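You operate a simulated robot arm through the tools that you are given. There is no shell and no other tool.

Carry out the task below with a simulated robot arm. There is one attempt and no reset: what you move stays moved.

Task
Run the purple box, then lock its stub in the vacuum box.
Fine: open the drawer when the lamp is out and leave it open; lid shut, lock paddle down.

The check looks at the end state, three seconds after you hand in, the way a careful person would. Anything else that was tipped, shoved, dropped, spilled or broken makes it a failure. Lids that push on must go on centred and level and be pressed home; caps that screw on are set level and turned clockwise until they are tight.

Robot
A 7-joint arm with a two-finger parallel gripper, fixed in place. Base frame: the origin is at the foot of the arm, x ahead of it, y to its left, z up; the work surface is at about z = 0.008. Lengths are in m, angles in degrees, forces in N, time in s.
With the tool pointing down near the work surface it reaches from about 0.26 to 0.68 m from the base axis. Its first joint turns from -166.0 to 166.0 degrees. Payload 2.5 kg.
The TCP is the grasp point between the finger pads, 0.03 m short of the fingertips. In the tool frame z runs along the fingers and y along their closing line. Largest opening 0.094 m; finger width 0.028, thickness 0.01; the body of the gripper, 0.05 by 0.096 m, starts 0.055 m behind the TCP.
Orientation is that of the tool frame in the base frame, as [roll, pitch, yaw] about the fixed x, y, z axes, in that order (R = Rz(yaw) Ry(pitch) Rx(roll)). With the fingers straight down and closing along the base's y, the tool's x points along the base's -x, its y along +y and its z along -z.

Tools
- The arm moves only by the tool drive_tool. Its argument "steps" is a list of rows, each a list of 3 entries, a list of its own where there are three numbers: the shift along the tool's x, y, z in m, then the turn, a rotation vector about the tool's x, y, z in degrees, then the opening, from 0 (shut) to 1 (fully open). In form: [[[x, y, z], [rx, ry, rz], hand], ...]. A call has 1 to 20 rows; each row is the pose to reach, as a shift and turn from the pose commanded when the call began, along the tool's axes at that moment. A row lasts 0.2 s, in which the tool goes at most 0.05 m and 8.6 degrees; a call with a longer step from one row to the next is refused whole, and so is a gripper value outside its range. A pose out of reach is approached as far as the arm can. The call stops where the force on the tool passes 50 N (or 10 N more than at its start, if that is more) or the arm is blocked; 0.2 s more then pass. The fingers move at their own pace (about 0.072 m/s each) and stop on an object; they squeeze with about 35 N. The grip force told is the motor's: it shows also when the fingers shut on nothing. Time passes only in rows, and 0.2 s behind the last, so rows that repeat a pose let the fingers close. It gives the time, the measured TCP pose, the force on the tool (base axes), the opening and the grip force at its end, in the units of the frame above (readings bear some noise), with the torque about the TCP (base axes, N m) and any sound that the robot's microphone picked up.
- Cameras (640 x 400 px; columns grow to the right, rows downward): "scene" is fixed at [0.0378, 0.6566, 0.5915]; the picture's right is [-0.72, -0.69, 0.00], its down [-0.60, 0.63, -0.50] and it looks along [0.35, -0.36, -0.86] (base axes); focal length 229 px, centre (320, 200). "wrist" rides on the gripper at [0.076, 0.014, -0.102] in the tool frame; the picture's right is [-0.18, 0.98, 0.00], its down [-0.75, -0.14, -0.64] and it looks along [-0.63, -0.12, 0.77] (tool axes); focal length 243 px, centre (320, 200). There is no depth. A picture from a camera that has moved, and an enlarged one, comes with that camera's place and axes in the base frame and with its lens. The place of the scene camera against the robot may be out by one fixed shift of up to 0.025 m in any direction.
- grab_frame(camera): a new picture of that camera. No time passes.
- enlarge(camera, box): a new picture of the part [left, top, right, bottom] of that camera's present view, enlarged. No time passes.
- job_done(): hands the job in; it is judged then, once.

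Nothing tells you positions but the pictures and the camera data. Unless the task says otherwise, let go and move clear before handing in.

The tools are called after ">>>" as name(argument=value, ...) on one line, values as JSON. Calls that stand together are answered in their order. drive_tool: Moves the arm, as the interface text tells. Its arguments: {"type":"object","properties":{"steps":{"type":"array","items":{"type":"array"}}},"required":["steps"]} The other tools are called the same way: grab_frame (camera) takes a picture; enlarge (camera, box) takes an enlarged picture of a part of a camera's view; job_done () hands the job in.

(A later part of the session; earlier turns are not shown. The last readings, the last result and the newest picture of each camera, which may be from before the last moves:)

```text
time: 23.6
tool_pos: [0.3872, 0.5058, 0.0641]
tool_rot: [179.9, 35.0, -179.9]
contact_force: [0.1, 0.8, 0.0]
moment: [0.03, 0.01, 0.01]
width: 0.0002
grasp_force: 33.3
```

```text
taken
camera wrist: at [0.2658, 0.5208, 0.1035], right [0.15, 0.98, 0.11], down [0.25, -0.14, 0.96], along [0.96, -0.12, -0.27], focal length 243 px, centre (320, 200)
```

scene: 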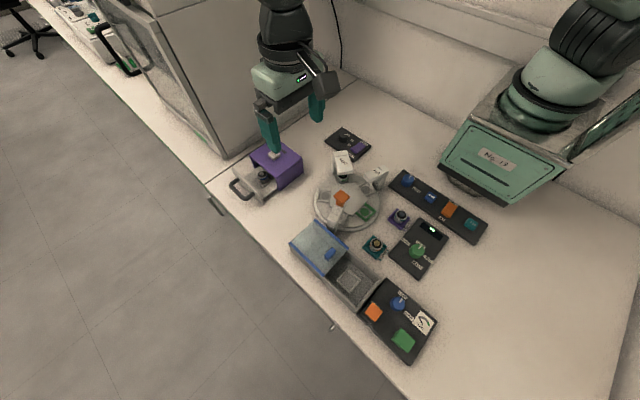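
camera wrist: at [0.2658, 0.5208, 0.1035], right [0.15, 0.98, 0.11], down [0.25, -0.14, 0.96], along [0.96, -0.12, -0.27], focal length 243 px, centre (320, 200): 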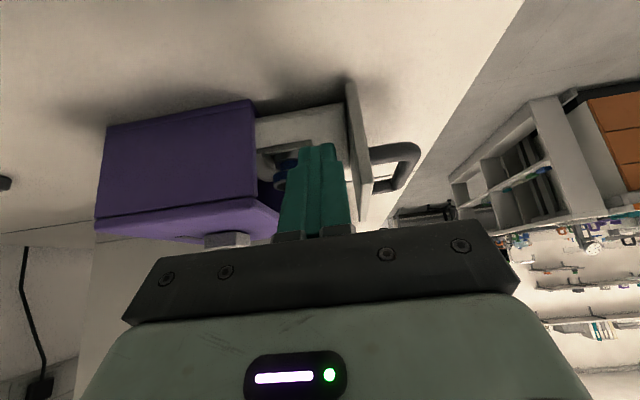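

The fingers are inside the drawer without touching anything. I'll push the front panel outwards along +y.

>>> drive_tool(steps=[[[0, 0.006, 0], [0, 0, 0], 0], [[0, 0.012, 0], [0, 0, 0], 0], [[0, 0.018, 0], [0, 0, 0], 0], [[0, 0.024, 0], [0, 0, 0], 0], [[0, 0.03, 0], [0, 0, 0], 0], [[0, 0.03, 0], [0, 0, 0], 0]])

>>> grab_frame(camera="wrist")

```text
time: 25.0
tool_pos: [0.3876, 0.5352, 0.0637]
tool_rot: [179.9, 34.9, -180.0]
contact_force: [0.2, -0.5, 0.9]
moment: [0.01, 0.02, -0.01]
width: 0.0
grasp_force: 33.0
```

```text
taken
camera wrist: at [0.2656, 0.5505, 0.1032], right [0.15, 0.98, 0.11], down [0.25, -0.14, 0.96], along [0.96, -0.12, -0.27], focal length 243 px, centre (320, 200)
```

wrist: 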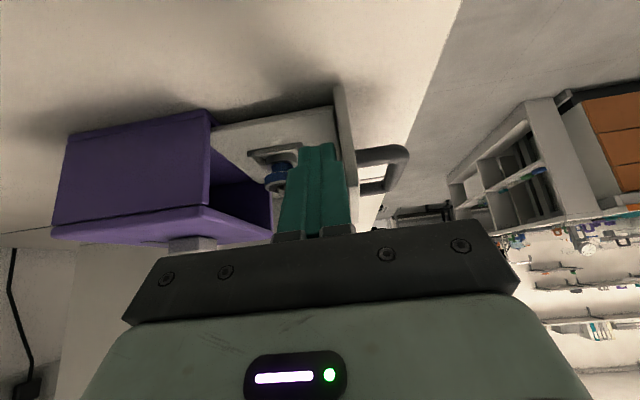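

The drawer is moving freely. I'll continue in smaller steps until it stops.

>>> drive_tool(steps=[[[0, 0.004, 0], [0, 0, 0], 0], [[0, 0.008, 0], [0, 0, 0], 0], [[0, 0.012, 0], [0, 0, 0], 0], [[0, 0.016, 0], [0, 0, 0], 0], [[0, 0.016, 0], [0, 0, 0], 0]])

```text
time: 25.9
tool_pos: [0.3894, 0.5413, 0.0612]
tool_rot: [-178.7, 34.7, -179.9]
contact_force: [-0.1, -4.1, 0.0]
moment: [0.03, -0.01, 0.0]
width: 0.0001
grasp_force: 32.7
stopped in row 4: the force on the tool passed its limit at 59 N (the readings are from after the stop); the commanded pose is now the measured one
```

The drawer hit its end stop at about 8 cm open. I'll back off, lift out, and look.

>>> drive_tool(steps=[[[0, -0.012, 0], [0, 0, 0], 0], [[-0.02, -0.02, -0.029], [0, 0, 0], 0], [[-0.043, -0.02, -0.061], [0, 0, 0], 0], [[-0.07, -0.02, -0.1], [0, 0, 0], 0], [[-0.09, -0.04, -0.13], [0, 7, 0], 0], [[-0.07, -0.05, -0.15], [0, 14, 0], 0], [[-0.055, -0.06, -0.175], [0, 21, 0], 0], [[-0.04, -0.07, -0.2], [0, 28, 0], 0], [[-0.03, -0.08, -0.22], [0, 35, 0], 0], [[-0.03, -0.08, -0.22], [0, 35, 0], 0]])

>>> grab_frame(camera="wrist")

>>> enlarge(camera="scene", box=[220, 120, 320, 215])

>>> enlarge(camera="wrist", box=[260, 80, 440, 220])

```text
time: 28.1
tool_pos: [0.2867, 0.4675, 0.2602]
tool_rot: [-179.2, -0.3, 179.5]
contact_force: [0.4, -0.2, 0.2]
moment: [0.0, 0.02, -0.01]
width: 0.0001
grasp_force: 33.1
```

```text
taken
camera wrist: at [0.2104, 0.484, 0.3622], right [0.19, 0.98, -0.02], down [0.76, -0.14, 0.64], along [0.63, -0.14, -0.77], focal length 243 px, centre (320, 200)
```

wrist: 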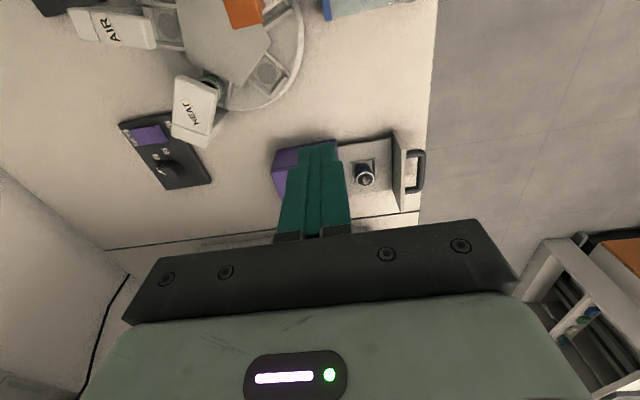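

```text
4.21 times, centred on (270, 168) of scene
camera zoom: at [0.0378, 0.6566, 0.5915], right [-0.72, -0.69, 0.0], down [-0.6, 0.63, -0.5], along [0.35, -0.36, -0.86], focal length 966 px, centre (530, 337)
```

zoom: 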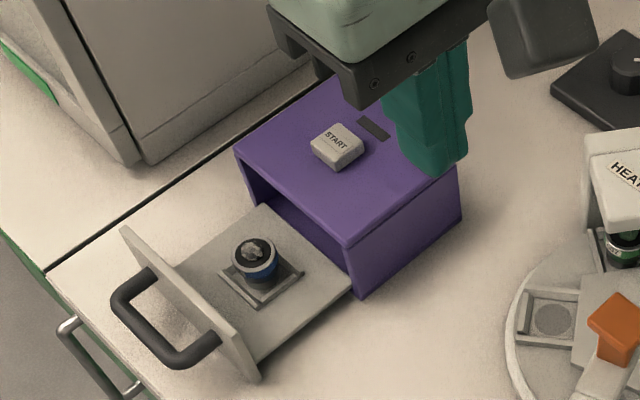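

```text
2.86 times, centred on (350, 150) of wrist
camera zoom: at [0.2104, 0.484, 0.3622], right [0.19, 0.98, -0.02], down [0.76, -0.14, 0.64], along [0.63, -0.14, -0.77], focal length 693 px, centre (234, 343)
```

zoom: 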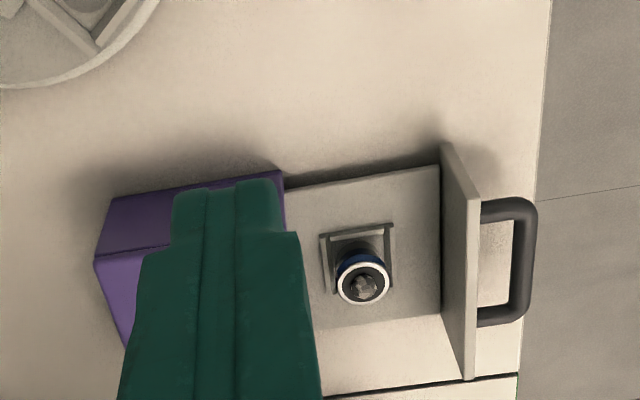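

The drawer is fully open, the purple box has not shifted, and the stub at about (0.4425, 0.505) is now clear of the box. I'll level the tool, turn it 90° so the fingers close along x clear of the box edge, and hover over the stub.

>>> drive_tool(steps=[[[0, 0, 0], [-0.8, -0.3, -0.5], 0.2], [[0, 0, 0], [-0.8, -0.3, -0.5], 0.4]])

>>> drive_tool(steps=[[[-0.013, 0.003, 0], [0, 0, -7.5], 0.6], [[-0.026, 0.006, 0.01], [0, 0, -15], 0.6], [[-0.039, 0.009, 0.02], [0, 0, -22.5], 0.6], [[-0.052, 0.012, 0.03], [0, 0, -30], 0.6], [[-0.065, 0.015, 0.04], [0, 0, -37.5], 0.6], [[-0.078, 0.018, 0.05], [0, 0, -45], 0.6], [[-0.091, 0.021, 0.06], [0, 0, -52.5], 0.6], [[-0.104, 0.024, 0.07], [0, 0, -60], 0.6], [[-0.117, 0.028, 0.08], [0, 0, -67.5], 0.6], [[-0.13, 0.032, 0.09], [0, 0, -75], 0.6], [[-0.143, 0.035, 0.1], [0, 0, -82.5], 0.6], [[-0.1558, 0.0375, 0.11], [0, 0, -90], 0.6], [[-0.1558, 0.0375, 0.11], [0, 0, -90], 0.6]])

>>> grab_frame(camera="wrist")

>>> grab_frame(camera="scene")

>>> enlarge(camera="wrist", box=[230, 60, 410, 200])

```text
time: 28.7
tool_pos: [0.2869, 0.4678, 0.2601]
tool_rot: [-179.9, 0.0, -180.0]
contact_force: [1.0, -0.6, 0.2]
moment: [0.03, 0.02, 0.02]
width: 0.0378
grasp_force: 0.0
```

```text
time: 31.5
tool_pos: [0.443, 0.5041, 0.1502]
tool_rot: [-179.9, -0.2, -90.0]
contact_force: [-0.3, 0.4, 0.1]
moment: [0.02, 0.0, 0.01]
width: 0.0566
grasp_force: 0.2
```

```text
taken
camera wrist: at [0.429, 0.4283, 0.2527], right [-0.98, 0.18, 0.0], down [0.14, 0.76, 0.64], along [0.12, 0.63, -0.77], focal length 243 px, centre (320, 200)
```

wrist: 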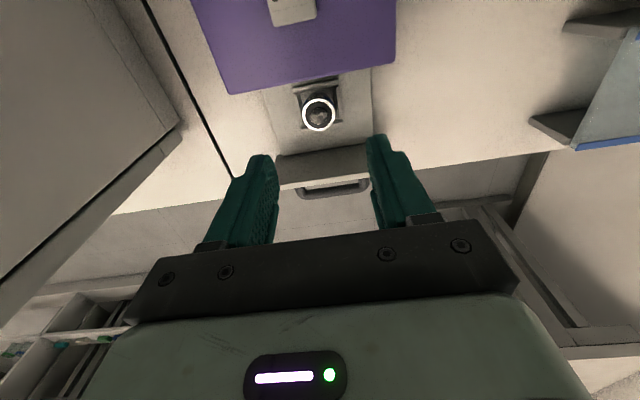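

```text
taken
```

scene: 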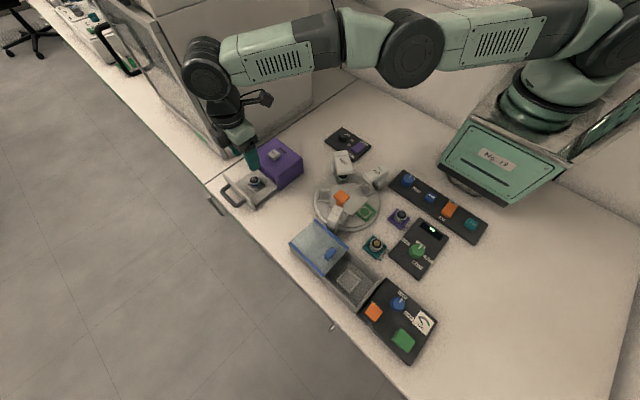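

```text
2.86 times, centred on (320, 130) of wrist
camera zoom: at [0.429, 0.4283, 0.2527], right [-0.98, 0.18, 0.0], down [0.14, 0.76, 0.64], along [0.12, 0.63, -0.77], focal length 693 px, centre (320, 400)
```

zoom: 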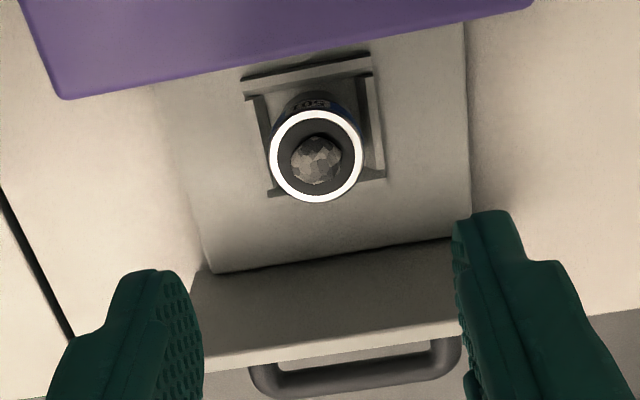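

The stub's ring is at about (0.4445, 0.5055), z ≈ 0.04, and about 29 mm across. I'll centre on it and descend so the tips stop just above the nest rails.

>>> drive_tool(steps=[[[-0.0014, -0.0015, 0.03], [0, 0, 0], 0.6], [[-0.0014, -0.0015, 0.06], [0, 0, 0], 0.6], [[-0.0014, -0.0015, 0.07], [0, 0, 0], 0.6], [[-0.0014, -0.0015, 0.07], [0, 0, 0], 0.6]])

>>> grab_frame(camera="wrist")

>>> enlarge(camera="wrist", box=[230, 60, 410, 200])

>>> enlarge(camera="scene", box=[210, 130, 310, 225])

```text
time: 32.5
tool_pos: [0.4394, 0.4966, 0.0825]
tool_rot: [-179.9, 0.0, -89.9]
contact_force: [0.3, 0.1, 0.7]
moment: [0.0, 0.02, 0.0]
width: 0.0563
grasp_force: 0.0
out of reach, approached as far as the arm can: row 1, 2, 3, 4
```

```text
taken
camera wrist: at [0.4239, 0.422, 0.1845], right [-0.98, 0.18, 0.0], down [0.14, 0.75, 0.64], along [0.12, 0.63, -0.77], focal length 243 px, centre (320, 200)
```

wrist: 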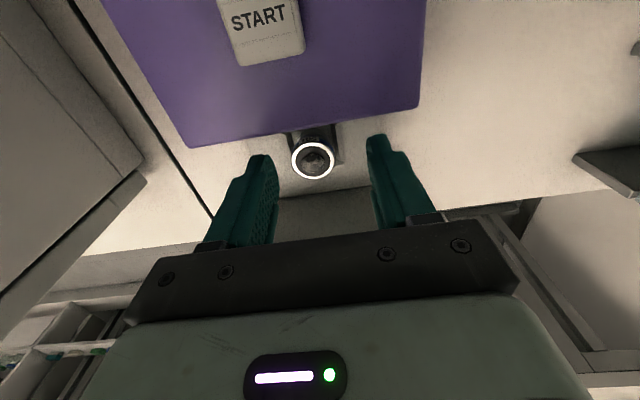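

```text
2.86 times, centred on (320, 130) of wrist
camera zoom: at [0.4239, 0.422, 0.1845], right [-0.98, 0.18, 0.0], down [0.14, 0.75, 0.64], along [0.12, 0.63, -0.77], focal length 693 px, centre (320, 400)
```

zoom: 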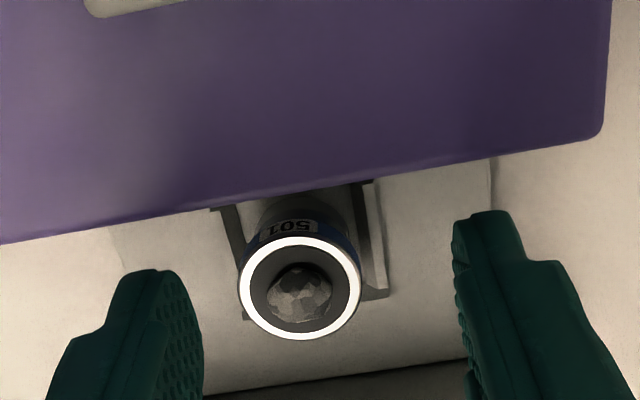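

```text
4.21 times, centred on (260, 178) of scene
camera zoom: at [0.0378, 0.6566, 0.5915], right [-0.72, -0.69, 0.0], down [-0.6, 0.63, -0.5], along [0.35, -0.36, -0.86], focal length 966 px, centre (573, 295)
```

zoom: 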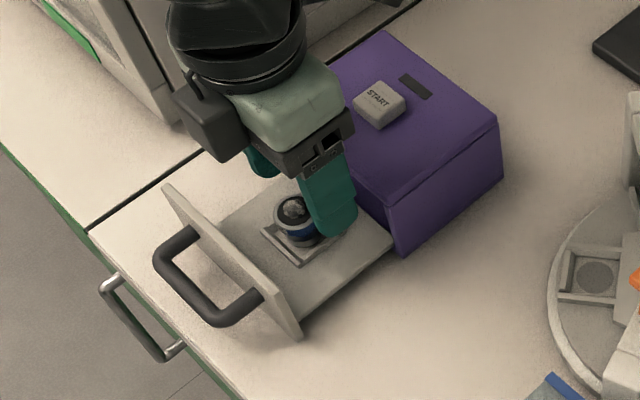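

The vertical pose is just out of reach here. The stub measures again at (0.445, 0.505). I'll raise slightly and tilt the tool 20° outwards along +y, which keeps the finger pads vertical, then re-measure.

>>> drive_tool(steps=[[[0.005, 0, -0.02], [0, -5, 0], 0.6], [[0.01, 0, -0.04], [0, -12, 0], 0.6], [[0.01, 0, -0.05], [0, -20, 0], 0.6], [[0.01, 0, -0.05], [0, -20, 0], 0.6]])

>>> enlarge(camera="wrist", box=[230, 30, 410, 200])

```text
time: 33.5
tool_pos: [0.4828, 0.5328, 0.1272]
tool_rot: [-179.8, 20.1, -89.8]
contact_force: [-0.4, -0.6, 0.1]
moment: [-0.05, 0.02, -0.01]
width: 0.0563
grasp_force: 0.0
out of reach, approached as far as the arm can: row 1, 2, 3, 4
```

```text
2.35 times, centred on (320, 115) of wrist
camera zoom: at [0.468, 0.4264, 0.198], right [-0.98, 0.17, 0.06], down [0.14, 0.49, 0.86], along [0.12, 0.86, -0.5], focal length 571 px, centre (320, 400)
```

zoom: 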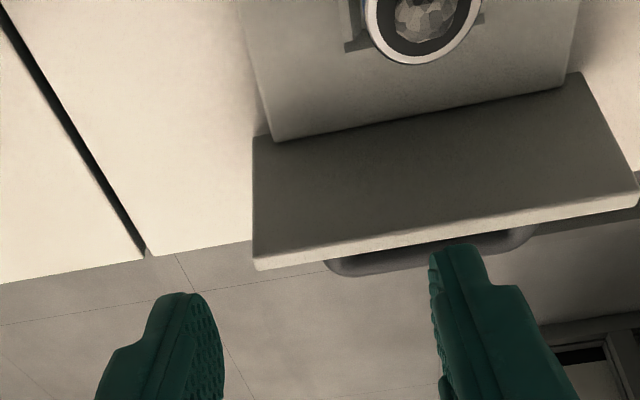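

That tilt put the arm against a joint limit. I'll lift up and back to recover a clean posture before choosing another approach.

>>> drive_tool(steps=[[[-0.01, 0, -0.028], [0, 0, 0], 0.6], [[-0.02, 0, -0.056], [0, 0, 0], 0.6], [[-0.03, 0, -0.084], [0, 0, 0], 0.6], [[-0.034, 0, -0.094], [0, 0, 0], 0.6]])

>>> grab_frame(camera="scene")

>>> grab_frame(camera="wrist")

```text
time: 34.5
tool_pos: [0.4827, 0.5327, 0.2276]
tool_rot: [180.0, 19.8, -89.9]
contact_force: [-1.0, 0.2, 0.7]
moment: [0.0, 0.02, 0.01]
width: 0.0564
grasp_force: 0.1
```

```text
taken
```

scene: 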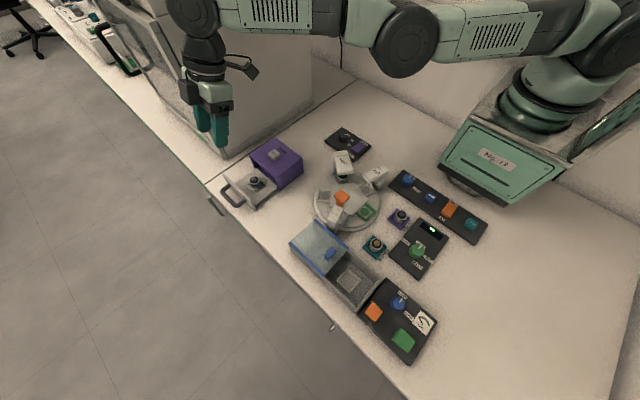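

```text
taken
camera wrist: at [0.4686, 0.4272, 0.2982], right [-0.98, 0.17, 0.06], down [0.14, 0.49, 0.86], along [0.12, 0.85, -0.51], focal length 243 px, centre (320, 200)
```

wrist: 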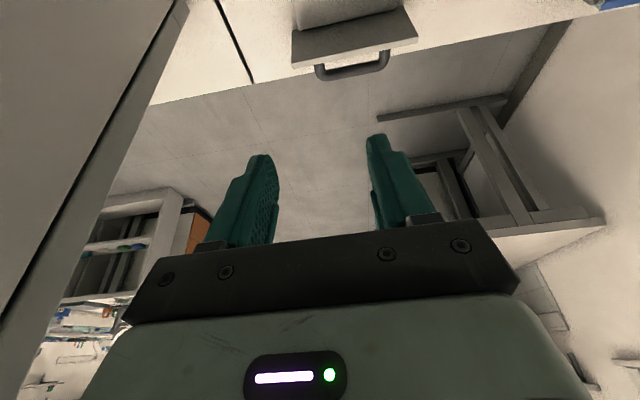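

The arm now follows commands again. I'll move back over the stub at height with the 20° tilt and check it is reachable.

>>> drive_tool(steps=[[[0.011, 0.013, -0.004], [0, 0, 0], 0.6], [[0.022, 0.026, -0.008], [0, 0, 0], 0.6], [[0.0338, 0.038, -0.0123], [0, 0, 0], 0.6], [[0.0338, 0.038, -0.0123], [0, 0, 0], 0.6]])

>>> grab_frame(camera="wrist")

```text
time: 35.5
tool_pos: [0.4822, 0.5324, 0.2276]
tool_rot: [-179.8, 19.9, -89.9]
contact_force: [-0.1, -0.2, -0.2]
moment: [0.0, 0.04, 0.02]
width: 0.0566
grasp_force: 0.1
out of reach, approached as far as the arm can: row 1, 2, 3, 4
```

```text
taken
camera wrist: at [0.4683, 0.4277, 0.2979], right [-0.98, 0.17, 0.06], down [0.14, 0.49, 0.86], along [0.12, 0.85, -0.51], focal length 243 px, centre (320, 200)
```

wrist: 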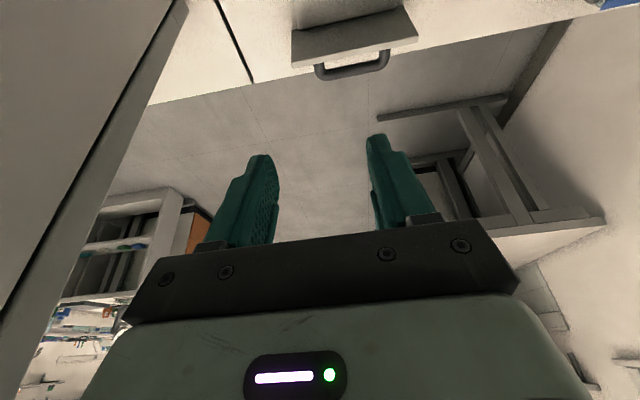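

Inward motion is refused, most likely because the last wrist joint is at its limit for this yaw. I'll turn the tool 180° about its own axis, which keeps the same tilt and closing line but puts the camera on the other side, to free that joint.

>>> drive_tool(steps=[[[0, 0, 0], [0, 0, 8], 0.6], [[0, 0, 0], [0, 0, 16], 0.6], [[0, 0, 0], [0, 0, 24], 0.6], [[0, 0, 0], [0, 0, 32], 0.6], [[0, 0, 0], [0, 0, 40], 0.6], [[0, 0, 0], [0, 0, 48], 0.6], [[0, 0, 0], [0, 0, 56], 0.6], [[0, 0, 0], [0, 0, 64], 0.6], [[0, 0, 0], [0, 0, 72], 0.6], [[0, 0, 0], [0, 0, 80], 0.6], [[0, 0, 0], [0, 0, 88], 0.6]])

```text
time: 37.9
tool_pos: [0.4831, 0.5342, 0.2278]
tool_rot: [160.2, 0.8, -178.2]
contact_force: [0.4, -0.3, 0.4]
moment: [0.02, -0.02, -0.01]
width: 0.0564
grasp_force: 0.0
```

The rotation works. I'll do the other half while moving back above the stub.

>>> drive_tool(steps=[[[0.003, -0.003, -0.001], [0, 0, 7.7], 0.6], [[0.006, -0.006, -0.002], [0, 0, 15.3], 0.6], [[0.01, -0.009, -0.003], [0, 0, 23], 0.6], [[0.013, -0.012, -0.004], [0, 0, 30.7], 0.6], [[0.016, -0.015, -0.005], [0, 0, 38.3], 0.6], [[0.019, -0.018, -0.006], [0, 0, 46], 0.6], [[0.022, -0.02, -0.007], [0, 0, 53.7], 0.6], [[0.025, -0.023, -0.008], [0, 0, 61.3], 0.6], [[0.029, -0.026, -0.009], [0, 0, 69], 0.6], [[0.032, -0.029, -0.01], [0, 0, 76.7], 0.6], [[0.035, -0.032, -0.011], [0, 0, 84.3], 0.6], [[0.038, -0.0348, -0.0125], [0, 0, 92], 0.6], [[0.038, -0.0348, -0.0125], [0, 0, 92], 0.6]])

>>> grab_frame(camera="wrist")

>>> grab_frame(camera="scene")

```text
time: 40.7
tool_pos: [0.4832, 0.5323, 0.2307]
tool_rot: [180.0, -19.9, 89.9]
contact_force: [0.0, 0.1, 0.7]
moment: [0.01, 0.01, -0.01]
width: 0.0564
grasp_force: 0.1
out of reach, approached as far as the arm can: row 1, 2, 3, 4, 5, 6, 7, 8, 9, 10, 11, 12, 13
```

```text
taken
camera wrist: at [0.4975, 0.5701, 0.3521], right [0.98, -0.17, -0.06], down [-0.14, -0.93, 0.35], along [-0.12, -0.33, -0.94], focal length 243 px, centre (320, 200)
```

wrist: 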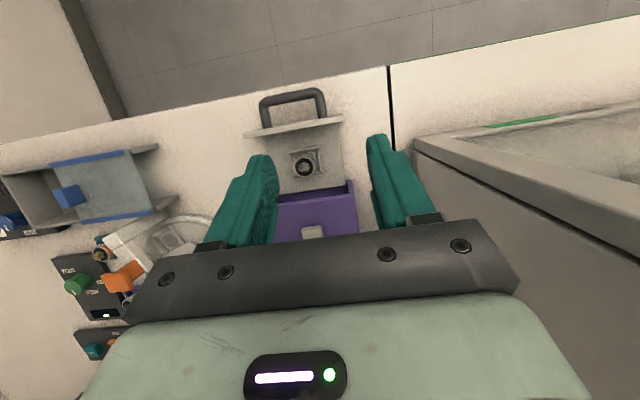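

```text
taken
```

scene: 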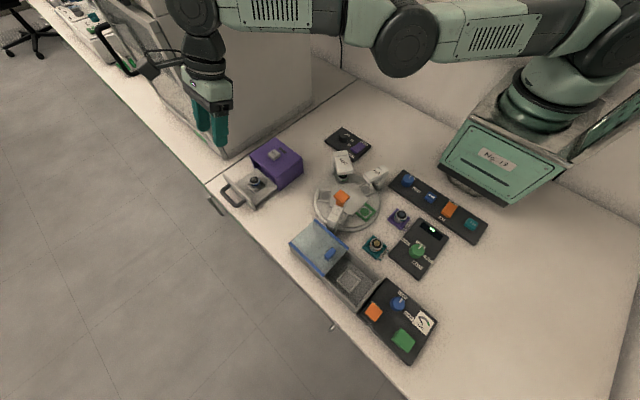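

The rotation went through but the inward shift did not, so the elbow appears to be nearly straight. I'll move up and inwards while levelling the tool to bend the elbow again.

>>> drive_tool(steps=[[[-0.0143, -0.02, -0.0265], [0, -5, 0], 0.6], [[-0.0286, -0.04, -0.053], [0, -10, 0], 0.6], [[-0.0429, -0.06, -0.0795], [0, -15, 0], 0.6], [[-0.0572, -0.08, -0.106], [0, -20, 0], 0.6], [[-0.0572, -0.08, -0.106], [0, -20, 0], 0.6]])

>>> grab_frame(camera="scene")

```text
time: 41.9
tool_pos: [0.4379, 0.4848, 0.3232]
tool_rot: [180.0, 0.3, 90.0]
contact_force: [-0.2, 0.8, -0.4]
moment: [0.03, -0.03, 0.03]
width: 0.0565
grasp_force: 0.0
out of reach, approached as far as the arm can: row 1, 2, 3, 4, 5
```

```text
taken
```

scene: 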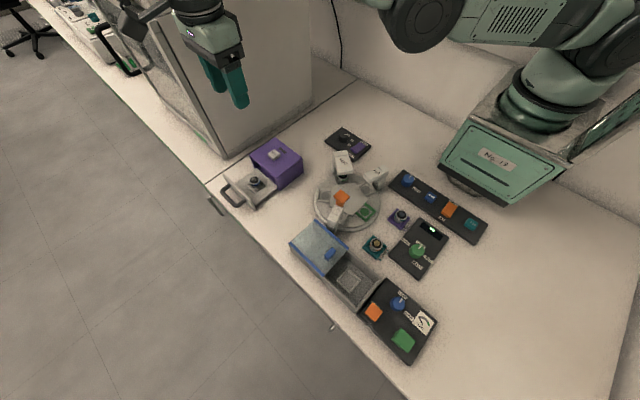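

Still stretched, so I'll command a larger inward move at this height.

>>> drive_tool(steps=[[[-0.03, -0.03, 0.0], [0, 0, 0], 0.6], [[-0.06, -0.06, 0.0], [0, 0, 0], 0.6], [[-0.09, -0.09, 0.0], [0, 0, 0], 0.6], [[-0.12, -0.12, 0.0], [0, 0, 0], 0.6], [[-0.15, -0.15, 0.0], [0, 0, 0], 0.6], [[-0.15, -0.15, 0.0], [0, 0, 0], 0.6]])

>>> grab_frame(camera="scene")

```text
time: 43.3
tool_pos: [0.4149, 0.4863, 0.374]
tool_rot: [179.8, 0.1, 89.9]
contact_force: [0.7, 0.2, 0.3]
moment: [-0.01, 0.02, -0.03]
width: 0.0565
grasp_force: 0.1
out of reach, approached as far as the arm can: row 1, 2, 3, 4, 5, 6
```

```text
taken
```

scene: 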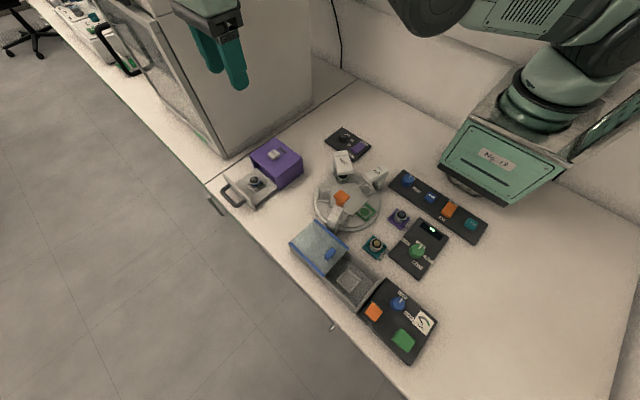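

The arm is sliding inwards slowly. I'll hold an inward, high target for more rows so the elbow can fold.

>>> drive_tool(steps=[[[-0.03, -0.03, 0.0], [0, 0, 0], 0.6], [[-0.06, -0.06, 0.0], [0, 0, 0], 0.6], [[-0.09, -0.09, 0.0], [0, 0, 0], 0.6], [[-0.12, -0.12, 0.0], [0, 0, 0], 0.6], [[-0.15, -0.15, 0.0], [0, 0, 0], 0.6], [[-0.18, -0.165, 0.0], [0, 0, 0], 0.6], [[-0.18, -0.165, 0.0], [0, 0, 0], 0.6], [[-0.18, -0.165, 0.0], [0, 0, 0], 0.6], [[-0.18, -0.165, 0.0], [0, 0, 0], 0.6], [[-0.18, -0.165, 0.0], [0, 0, 0], 0.6], [[-0.18, -0.165, 0.0], [0, 0, 0], 0.6], [[-0.18, -0.165, 0.0], [0, 0, 0], 0.6], [[-0.18, -0.165, 0.0], [0, 0, 0], 0.6], [[-0.18, -0.165, 0.0], [0, 0, 0], 0.6], [[-0.18, -0.165, 0.0], [0, 0, 0], 0.6]])

>>> grab_frame(camera="scene")

>>> grab_frame(camera="wrist")

```text
time: 46.5
tool_pos: [0.3733, 0.4885, 0.4381]
tool_rot: [179.9, 0.2, 90.1]
contact_force: [-0.8, -0.1, -0.6]
moment: [0.0, 0.0, 0.0]
width: 0.0564
grasp_force: 0.0
out of reach, approached as far as the arm can: row 1, 2, 3, 4, 5, 6, 7, 8, 9, 10, 11, 12, 13, 14, 15
```

```text
taken
```

scene: 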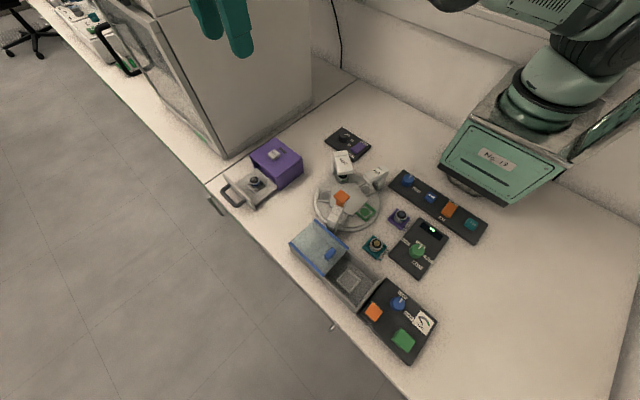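

```text
taken
camera wrist: at [0.3879, 0.5658, 0.54], right [0.98, -0.18, 0.0], down [-0.14, -0.75, 0.64], along [-0.12, -0.63, -0.77], focal length 243 px, centre (320, 200)
```

wrist: 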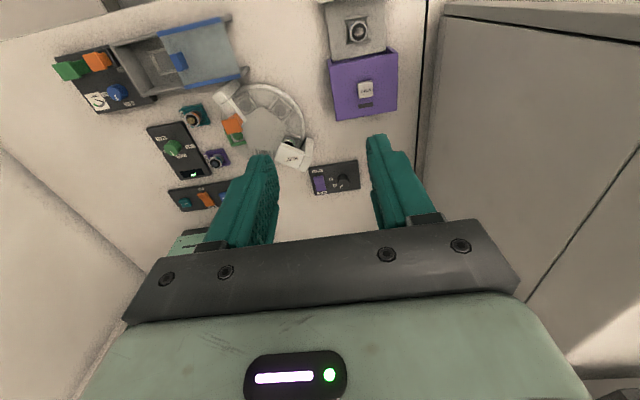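

The recorded poses fit a sphere about the shoulder, so the elbow is straight. Moving up kept it locked, and moving down and inwards should flex it.

>>> drive_tool(steps=[[[0, 0, 0.045], [0, 0, 0], 0.6], [[-0.01, -0.01, 0.085], [0, 0, 0], 0.6], [[-0.035, -0.035, 0.115], [0, 0, 0], 0.6], [[-0.06, -0.06, 0.14], [0, 0, 0], 0.6], [[-0.085, -0.085, 0.16], [0, 0, 0], 0.6], [[-0.1, -0.1, 0.17], [0, 0, 0], 0.6], [[-0.1, -0.1, 0.17], [0, 0, 0], 0.6]])

>>> grab_frame(camera="scene")

```text
time: 48.1
tool_pos: [0.3783, 0.5315, 0.3144]
tool_rot: [179.9, 0.2, 90.0]
contact_force: [0.1, 0.2, -0.1]
moment: [-0.04, -0.01, 0.01]
width: 0.0564
grasp_force: 0.1
out of reach, approached as far as the arm can: row 1, 2, 3, 4, 5, 6, 7
```

```text
taken
```

scene: 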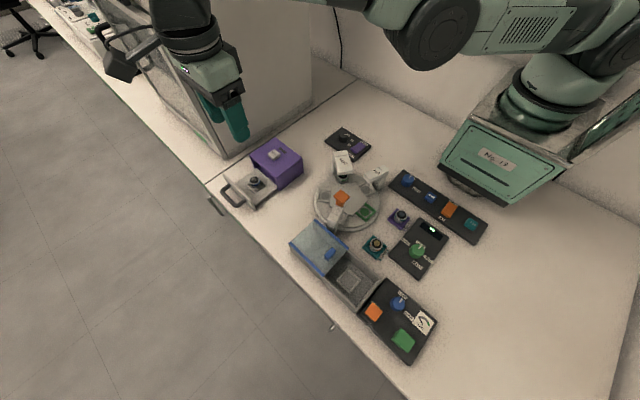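

It is still on the sphere. I'll swing sideways to increase azimuth with a gradually shorter radius, over the clear area, since this should bring other joints into the fold.

>>> drive_tool(steps=[[[0.01, -0.03, 0.0], [0, 0, 0], 0.6], [[0.015, -0.06, 0.0], [0, 0, 0], 0.6], [[0.02, -0.09, 0.0], [0, 0, 0], 0.6], [[0.02, -0.12, 0.0], [0, 0, 0], 0.6], [[0.02, -0.15, 0.0], [0, 0, 0], 0.6], [[0.02, -0.18, 0.0], [0, 0, 0], 0.6], [[0.0, -0.21, 0.0], [0, 0, 0], 0.6], [[-0.02, -0.23, 0.0], [0, 0, 0], 0.6], [[-0.02, -0.23, 0.0], [0, 0, 0], 0.6]])

>>> grab_frame(camera="scene")

```text
time: 50.1
tool_pos: [0.1808, 0.618, 0.336]
tool_rot: [179.8, 0.0, 90.0]
contact_force: [0.4, 0.1, 0.6]
moment: [0.01, 0.03, -0.01]
width: 0.0564
grasp_force: 0.1
out of reach, approached as far as the arm can: row 1, 2, 3, 4, 5, 6, 7, 8, 9
```

```text
taken
```

scene: 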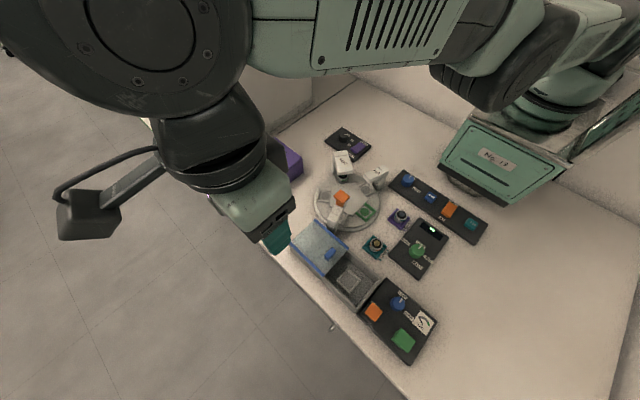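

It is still locked. The elbow may sit slightly past straight, where inward targets push it into its stop. I'll aim slightly outwards and then straight down, over clear space, to bring it back through straight before folding inwards.

>>> drive_tool(steps=[[[0.03, 0.009, 0.0], [0, 0, 0], 0.6], [[0.03, 0.009, 0.03], [0, 0, 0], 0.6], [[0.03, 0.009, 0.06], [0, 0, 0], 0.6], [[0.03, 0.009, 0.09], [0, 0, 0], 0.6], [[0.03, 0.009, 0.12], [0, 0, 0], 0.6], [[0.02, 0.006, 0.15], [0, 0, 0], 0.6], [[0.0, 0.0, 0.15], [0, 0, 0], 0.6], [[-0.03, -0.009, 0.15], [0, 0, 0], 0.6], [[-0.03, -0.009, 0.15], [0, 0, 0], 0.6]])

>>> grab_frame(camera="scene")

```text
time: 52.1
tool_pos: [0.1857, 0.6356, 0.1862]
tool_rot: [179.9, 0.0, 90.0]
contact_force: [0.7, 1.0, 0.7]
moment: [-0.01, 0.0, 0.02]
width: 0.0567
grasp_force: 0.1
out of reach, approached as far as the arm can: row 1, 2, 3, 4, 5, 7, 8, 9
```

```text
taken
```

scene: 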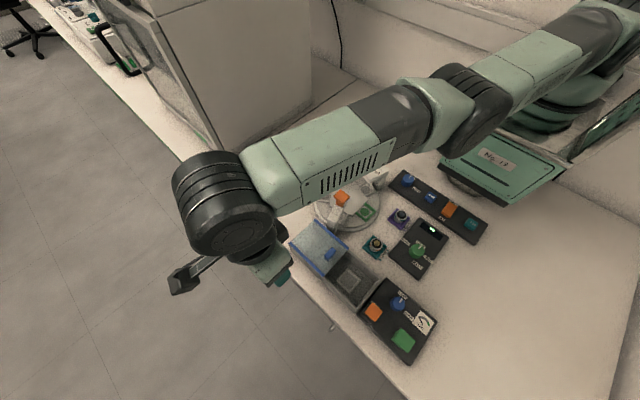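

Elbow orientation has changed, with its flex plane now vertical, and one row was accepted as reachable. I'll try small downward steps followed by small inward ones.

>>> drive_tool(steps=[[[0.0, 0.0, 0.015], [0, 0, 0], 0.6], [[0.0, 0.0, 0.03], [0, 0, 0], 0.6], [[-0.002, -0.0006, 0.04], [0, 0, 0], 0.6], [[-0.006, -0.002, 0.045], [0, 0, 0], 0.6], [[-0.012, -0.004, 0.05], [0, 0, 0], 0.6], [[-0.02, -0.006, 0.05], [0, 0, 0], 0.6], [[-0.03, -0.009, 0.05], [0, 0, 0], 0.6]])

```text
time: 53.7
tool_pos: [0.1836, 0.6351, 0.1357]
tool_rot: [179.9, 0.1, 90.0]
contact_force: [0.1, -0.3, 0.2]
moment: [0.0, 0.0, 0.01]
width: 0.0563
grasp_force: 0.0
out of reach, approached as far as the arm can: row 4, 5, 6, 7
```

Downward steps are accepted but inward is still blocked, so a wrist joint may also be at its stop for this yaw. I'll rise and rotate back to the original yaw of 180, where the arm worked well, then try inward.

>>> drive_tool(steps=[[[0, 0, -0.04], [0, 0, 0], 0.6], [[0, 0, -0.06], [0, 0, -8], 0.6], [[0, 0, -0.06], [0, 0, -16], 0.6], [[0, 0, -0.06], [0, 0, -24], 0.6], [[0, 0, -0.06], [0, 0, -32], 0.6], [[0, 0, -0.06], [0, 0, -40], 0.6], [[0, 0, -0.06], [0, 0, -48], 0.6], [[0, 0, -0.06], [0, 0, -56], 0.6], [[0, 0, -0.06], [0, 0, -64], 0.6], [[0, 0, -0.06], [0, 0, -72], 0.6], [[0, 0, -0.06], [0, 0, -80], 0.6], [[0, 0, -0.06], [0, 0, -88], 0.6], [[0, 0, -0.06], [0, 0, -90], 0.6], [[-0.02, 0, -0.06], [0, 0, -90], 0.6], [[-0.04, 0, -0.06], [0, 0, -90], 0.6], [[-0.06, 0, -0.06], [0, 0, -90], 0.6], [[-0.08, 0, -0.06], [0, 0, -90], 0.6]])

>>> grab_frame(camera="scene")

```text
time: 57.3
tool_pos: [0.2059, 0.6302, 0.1973]
tool_rot: [-179.9, 0.2, 180.0]
contact_force: [-0.4, 0.3, 0.2]
moment: [-0.01, 0.01, -0.02]
width: 0.0564
grasp_force: 0.0
out of reach, approached as far as the arm can: row 14, 15, 16, 17
```

```text
taken
```

scene: 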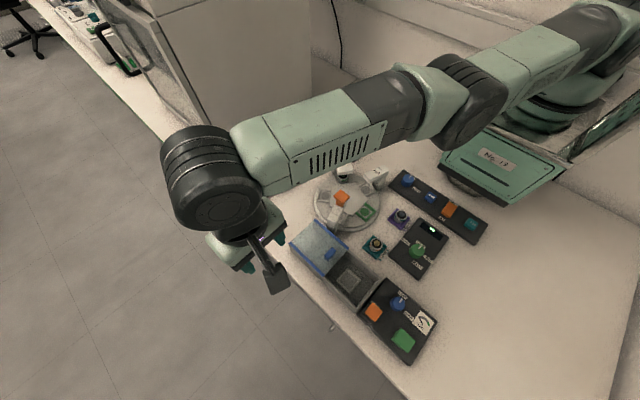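

Still stuck here. The earlier recovery happened while moving up with the elbow plane vertical, so I'll climb along the reach boundary and then ease inwards.

>>> drive_tool(steps=[[[0, 0, -0.02], [0, 0, 0], 0.6], [[0.001, -0.002, -0.04], [0, 0, 0], 0.6], [[0.0015, -0.005, -0.06], [0, 0, 0], 0.6], [[0.003, -0.0085, -0.08], [0, 0, 0], 0.6], [[0.004, -0.013, -0.1], [0, 0, 0], 0.6], [[0.006, -0.019, -0.12], [0, 0, 0], 0.6], [[0.009, -0.03, -0.14], [0, 0, 0], 0.6], [[0.014, -0.045, -0.15], [0, 0, 0], 0.6], [[0.02, -0.06, -0.15], [0, 0, 0], 0.6]])

>>> grab_frame(camera="scene")

```text
time: 59.3
tool_pos: [0.2018, 0.6051, 0.3545]
tool_rot: [-179.9, 0.2, 180.0]
contact_force: [-0.1, 0.2, -0.3]
moment: [0.01, 0.06, 0.0]
width: 0.0562
grasp_force: 0.0
out of reach, approached as far as the arm can: row 5, 6, 7, 8, 9
```

```text
taken
```

scene: 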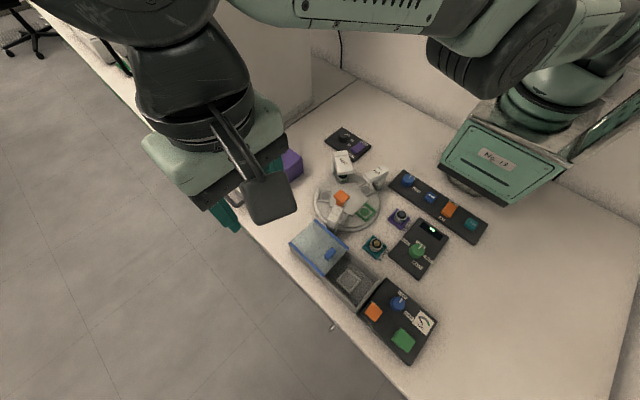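

I'll try very fine inward steps of half a millimetre, in case each row's joint motion near the straight elbow is what limits it.

>>> drive_tool(steps=[[[0.00015, -0.0005, 0], [0, 0, 0], 0.6], [[0.0003, -0.001, 0], [0, 0, 0], 0.6], [[0.00045, -0.0015, 0], [0, 0, 0], 0.6], [[0.0006, -0.002, 0], [0, 0, 0], 0.6], [[0.0008, -0.0025, 0], [0, 0, 0], 0.6], [[0.001, -0.003, 0], [0, 0, 0], 0.6], [[0.0011, -0.0035, 0], [0, 0, 0], 0.6], [[0.0012, -0.004, 0], [0, 0, 0], 0.6], [[0.0015, -0.005, 0], [0, 0, 0], 0.6], [[0.0018, -0.006, 0], [0, 0, 0], 0.6], [[0.002, -0.007, 0], [0, 0, 0], 0.6], [[0.0025, -0.008, 0], [0, 0, 0], 0.6]])

```text
time: 61.9
tool_pos: [0.2014, 0.6057, 0.3553]
tool_rot: [-179.9, 0.1, -180.0]
contact_force: [0.6, 0.6, 0.8]
moment: [0.0, 0.0, -0.02]
width: 0.0561
grasp_force: 0.0
out of reach, approached as far as the arm can: row 6, 7, 8, 9, 10, 11, 12
```

>>> drive_tool(steps=[[[-0.006, 0.019, 0], [0, 0, 0], 0.6], [[-0.012, 0.038, 0], [0, 0, 0], 0.6], [[-0.012, 0.038, 0], [0, 0, 0], 0.6], [[-0.012, 0.038, 0], [0, 0, 0], 0.6]])

>>> grab_frame(camera="scene")

>>> grab_frame(camera="wrist")

```text
time: 62.9
tool_pos: [0.1955, 0.6119, 0.3528]
tool_rot: [-180.0, 0.1, -180.0]
contact_force: [-0.8, -0.3, 0.4]
moment: [0.0, -0.03, 0.0]
width: 0.0564
grasp_force: 0.1
out of reach, approached as far as the arm can: row 1, 2, 3, 4
```

```text
taken
```

scene: 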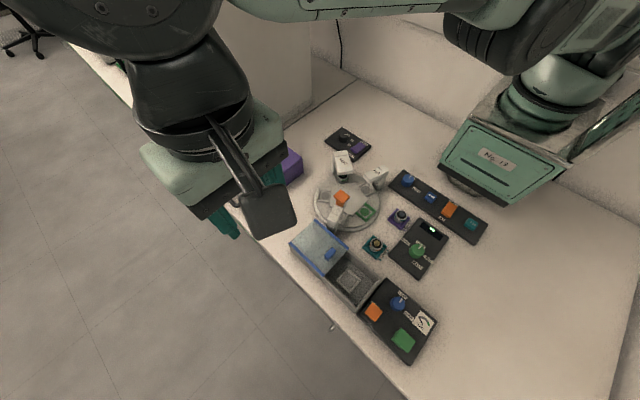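

```text
taken
camera wrist: at [0.1191, 0.6271, 0.4544], right [0.18, 0.98, 0.0], down [0.75, -0.14, 0.64], along [0.63, -0.12, -0.77], focal length 243 px, centre (320, 200)
```

wrist: 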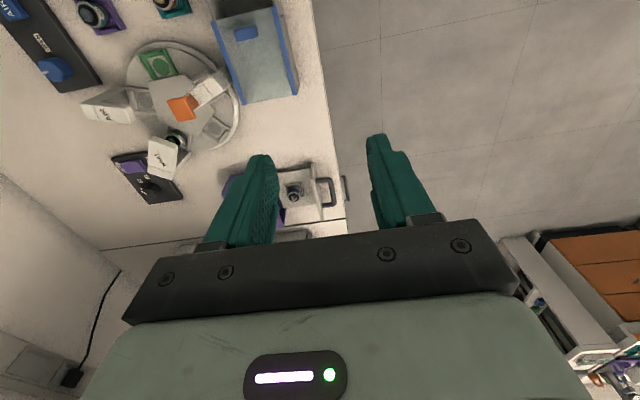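

There was about 4 mm of outward slack, so the elbow is now nearer straight. From here I'll climb along the boundary, staying slightly outside it, then move inwards.

>>> drive_tool(steps=[[[0.0, 0.0, -0.02], [0, 0, 0], 0.6], [[0.002, -0.007, -0.04], [0, 0, 0], 0.6], [[0.004, -0.014, -0.06], [0, 0, 0], 0.6], [[0.007, -0.022, -0.08], [0, 0, 0], 0.6], [[0.01, -0.031, -0.1], [0, 0, 0], 0.6], [[0.015, -0.045, -0.11], [0, 0, 0], 0.6], [[0.02, -0.06, -0.11], [0, 0, 0], 0.6], [[0.025, -0.08, -0.11], [0, 0, 0], 0.6], [[0.03, -0.1, -0.11], [0, 0, 0], 0.6], [[0.03, -0.1, -0.11], [0, 0, 0], 0.6]])

```text
time: 65.1
tool_pos: [0.1801, 0.5647, 0.4757]
tool_rot: [-179.9, 0.2, 179.9]
contact_force: [-0.9, -1.0, -0.4]
moment: [0.04, 0.01, 0.0]
width: 0.0565
grasp_force: 0.1
out of reach, approached as far as the arm can: row 1, 2, 3, 4, 6, 7, 8, 9, 10
```

Still on the boundary. I'll look at the scene to judge which plane the elbow bends in before choosing the next direction.

>>> grab_frame(camera="scene")

>>> grab_frame(camera="wrist")

```text
taken
```

scene: 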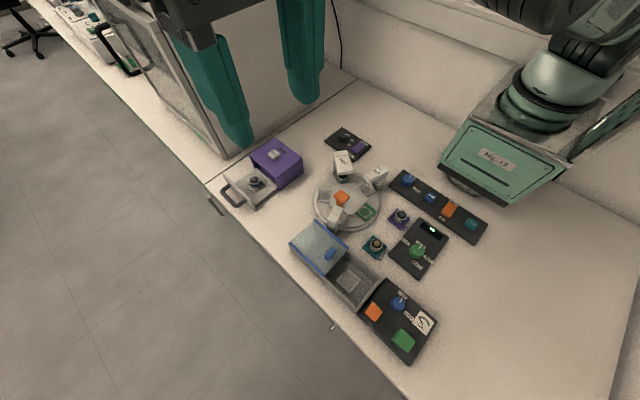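

```text
taken
camera wrist: at [0.1046, 0.5807, 0.5777], right [0.18, 0.98, 0.0], down [0.75, -0.14, 0.64], along [0.63, -0.12, -0.77], focal length 243 px, centre (320, 200)
```

wrist: 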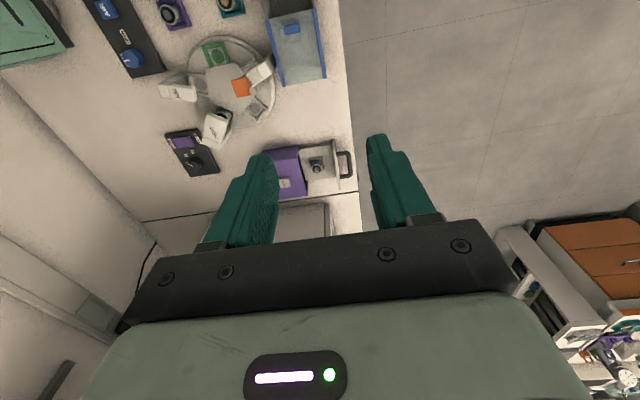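

Arm is high and clear. Vertical moves did not unlock it, so I'll sweep clockwise just outside the boundary and then go inwards.

>>> drive_tool(steps=[[[-0.0296, 0.0113, 0], [0, 0, 0], 0.6], [[-0.0594, -0.0004, 0], [0, 0, 0], 0.6], [[-0.0886, -0.0137, 0], [0, 0, 0], 0.6], [[-0.1171, -0.0285, 0], [0, 0, 0], 0.6], [[-0.1447, -0.0448, 0], [0, 0, 0], 0.6], [[-0.1715, -0.0626, 0], [0, 0, 0], 0.6], [[-0.1973, -0.0816, 0], [0, 0, 0], 0.6], [[-0.1769, -0.1077, 0], [0, 0, 0], 0.6], [[-0.1585, -0.1313, 0], [0, 0, 0], 0.6], [[-0.14, -0.155, 0], [0, 0, 0], 0.6], [[-0.14, -0.155, 0], [0, 0, 0], 0.6]])

>>> grab_frame(camera="scene")

```text
time: 67.5
tool_pos: [0.3656, 0.4696, 0.4838]
tool_rot: [-179.9, 0.1, 180.0]
contact_force: [0.2, 0.0, 0.1]
moment: [-0.02, -0.03, -0.02]
width: 0.0565
grasp_force: 0.1
out of reach, approached as far as the arm can: row 1, 2, 3, 4, 5, 6, 7, 8, 9, 10, 11
```

```text
taken
```

scene: 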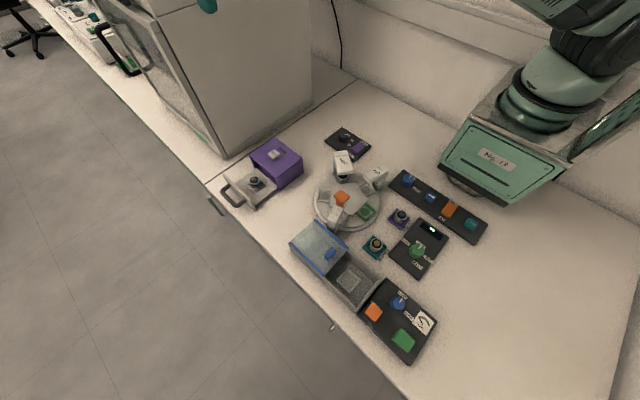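

>>> drive_tool(steps=[[[0.0129, 0.0342, 0], [0, 0, 0], 0.6], [[0.0397, 0.0519, 0], [0, 0, 0], 0.6], [[0.0674, 0.0683, 0], [0, 0, 0], 0.6], [[0.096, 0.0832, 0], [0, 0, 0], 0.6], [[0.1253, 0.0965, 0], [0, 0, 0], 0.6], [[0.1553, 0.1083, 0], [0, 0, 0], 0.6], [[0.1858, 0.1185, 0], [0, 0, 0], 0.6], [[0.196, 0.0851, 0], [0, 0, 0], 0.6], [[0.2048, 0.0564, 0], [0, 0, 0], 0.6], [[0.2136, 0.0277, 0], [0, 0, 0], 0.6], [[0.2136, 0.0277, 0], [0, 0, 0], 0.6]])

>>> grab_frame(camera="wrist")

```text
time: 69.9
tool_pos: [0.17, 0.5593, 0.4975]
tool_rot: [-179.9, 0.1, -180.0]
contact_force: [0.1, 0.5, 0.3]
moment: [0.01, -0.02, -0.01]
width: 0.0562
grasp_force: 0.1
out of reach, approached as far as the arm can: row 1, 2, 3, 4, 5, 6, 7, 8, 9, 10, 11
```

```text
taken
camera wrist: at [0.094, 0.5744, 0.5998], right [0.18, 0.98, 0.0], down [0.75, -0.14, 0.64], along [0.63, -0.12, -0.77], focal length 243 px, centre (320, 200)
```

wrist: 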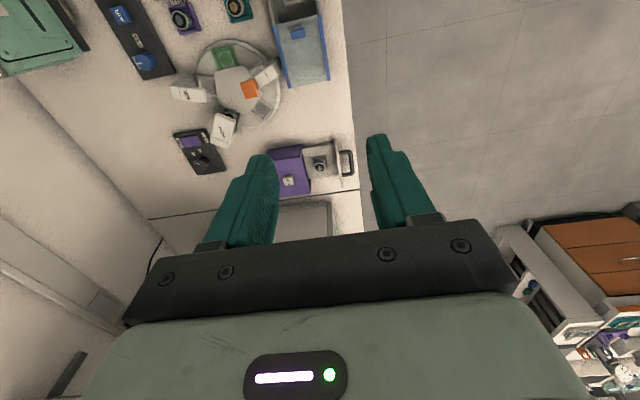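

I'll try this more decisively: hold outwards to straighten, sweep a long way down along the boundary over the clear edge area, then move inwards.

>>> drive_tool(steps=[[[-0.0058, 0.0191, 0], [0, 0, 0], 0.6], [[-0.0058, 0.0191, 0], [0, 0, 0], 0.6], [[-0.0058, 0.0191, 0], [0, 0, 0], 0.6], [[-0.0058, 0.0191, 0], [0, 0, 0], 0.6], [[-0.0058, 0.0191, 0], [0, 0, 0], 0.6], [[-0.0097, 0.032, 0.0375], [0, 0, 0], 0.6], [[-0.0149, 0.0492, 0.0775], [0, 0, 0], 0.6], [[-0.019, 0.0626, 0.1175], [0, 0, 0], 0.6], [[-0.0225, 0.0741, 0.1575], [0, 0, 0], 0.6], [[-0.0251, 0.0827, 0.1975], [0, 0, 0], 0.6], [[-0.0272, 0.0894, 0.2375], [0, 0, 0], 0.6], [[-0.0283, 0.0932, 0.2775], [0, 0, 0], 0.6], [[-0.0283, 0.0932, 0.3175], [0, 0, 0], 0.6], [[-0.0277, 0.0913, 0.3475], [0, 0, 0], 0.6], [[-0.0234, 0.0769, 0.3575], [0, 0, 0], 0.6], [[-0.0176, 0.0578, 0.3575], [0, 0, 0], 0.6], [[-0.0117, 0.0387, 0.3575], [0, 0, 0], 0.6], [[-0.0045, 0.0147, 0.3575], [0, 0, 0], 0.6], [[-0.0045, 0.0147, 0.3575], [0, 0, 0], 0.6]])

>>> grab_frame(camera="scene")

```text
time: 73.9
tool_pos: [0.175, 0.5724, 0.1397]
tool_rot: [-179.9, 0.1, -179.9]
contact_force: [0.8, 0.4, 0.0]
moment: [-0.01, -0.01, 0.03]
width: 0.0563
grasp_force: 0.0
out of reach, approached as far as the arm can: row 1, 2, 3, 4, 5, 6, 7, 8, 9, 10, 11, 12, 13, 14
```

```text
taken
```

scene: 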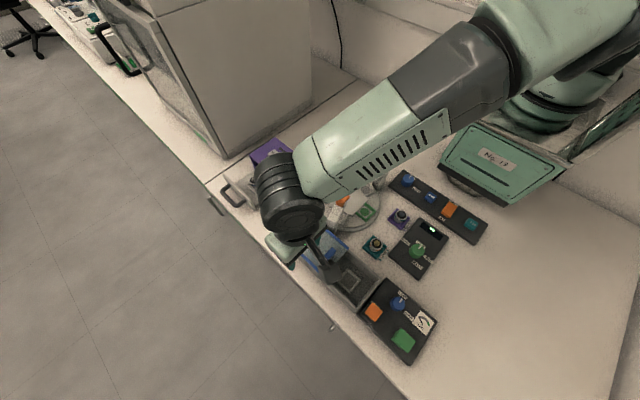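

The long sweep worked: the elbow is flexed again and the last rows were all reachable. I'll stay inside the boundary from now on, using yaw 180 with a 25° tilt to +x, which worked for the handle, and hover over the stub.

>>> drive_tool(steps=[[[0, 0, -0.045], [0, 0, 0], 0.4], [[0, 0, -0.09], [0, 0, 0], 0.4], [[0, 0, -0.135], [0, 0, 0], 0.4], [[-0.0375, -0.017, -0.131], [0, -4.2, 0], 0.4], [[-0.075, -0.034, -0.127], [0, -8.4, 0], 0.4], [[-0.1125, -0.05, -0.123], [0, -12.5, 0], 0.4], [[-0.15, -0.067, -0.119], [0, -16.7, 0], 0.4], [[-0.1875, -0.084, -0.115], [0, -20.8, 0], 0.4], [[-0.225, -0.1, -0.11], [0, -25, 0], 0.4], [[-0.24, -0.085, -0.075], [0, -25, 0], 0.4], [[-0.25, -0.075, -0.04], [0, -25, 0], 0.4], [[-0.2583, -0.0669, 0.0], [0, -25, 0], 0.4], [[-0.2583, -0.0669, 0.0], [0, -25, 0], 0.4]])

>>> grab_frame(camera="wrist")

>>> enlarge(camera="wrist", box=[220, 20, 420, 200])

>>> grab_frame(camera="scene")

```text
time: 76.7
tool_pos: [0.4353, 0.508, 0.14]
tool_rot: [-179.9, 25.1, -180.0]
contact_force: [-0.9, -0.3, -0.2]
moment: [-0.01, 0.03, -0.01]
width: 0.0377
grasp_force: 0.1
```

```text
taken
camera wrist: at [0.3221, 0.522, 0.2], right [0.17, 0.98, 0.08], down [0.41, -0.14, 0.9], along [0.9, -0.12, -0.43], focal length 243 px, centre (320, 200)
```

wrist: 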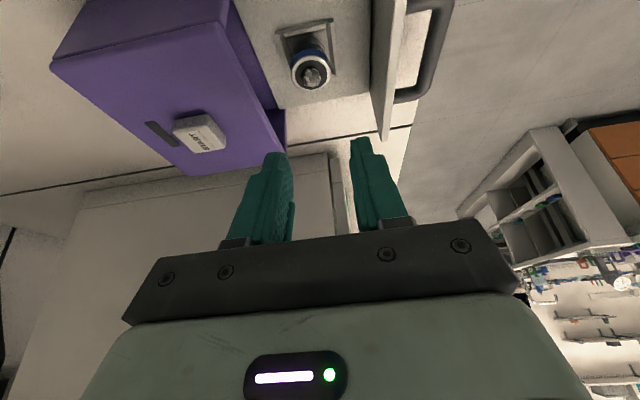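

```text
2.22 times, centred on (320, 110) of wrist
camera zoom: at [0.3221, 0.522, 0.2], right [0.17, 0.98, 0.08], down [0.41, -0.14, 0.9], along [0.9, -0.12, -0.43], focal length 539 px, centre (320, 400)
```

zoom: 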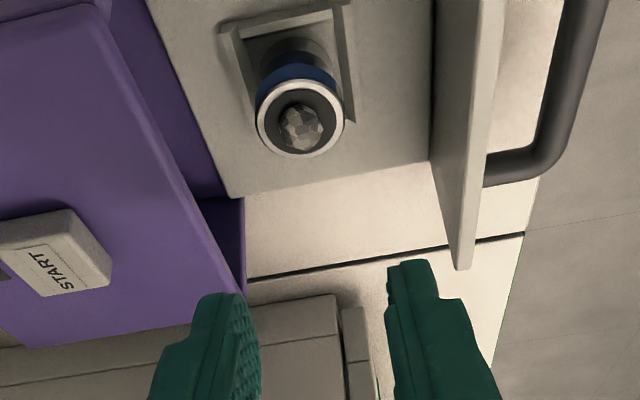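

```text
taken
```

scene: 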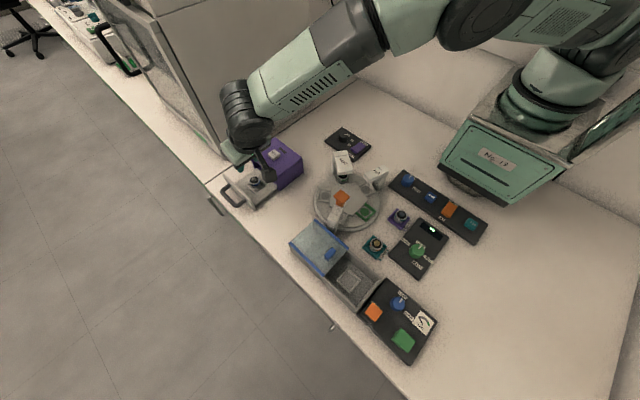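

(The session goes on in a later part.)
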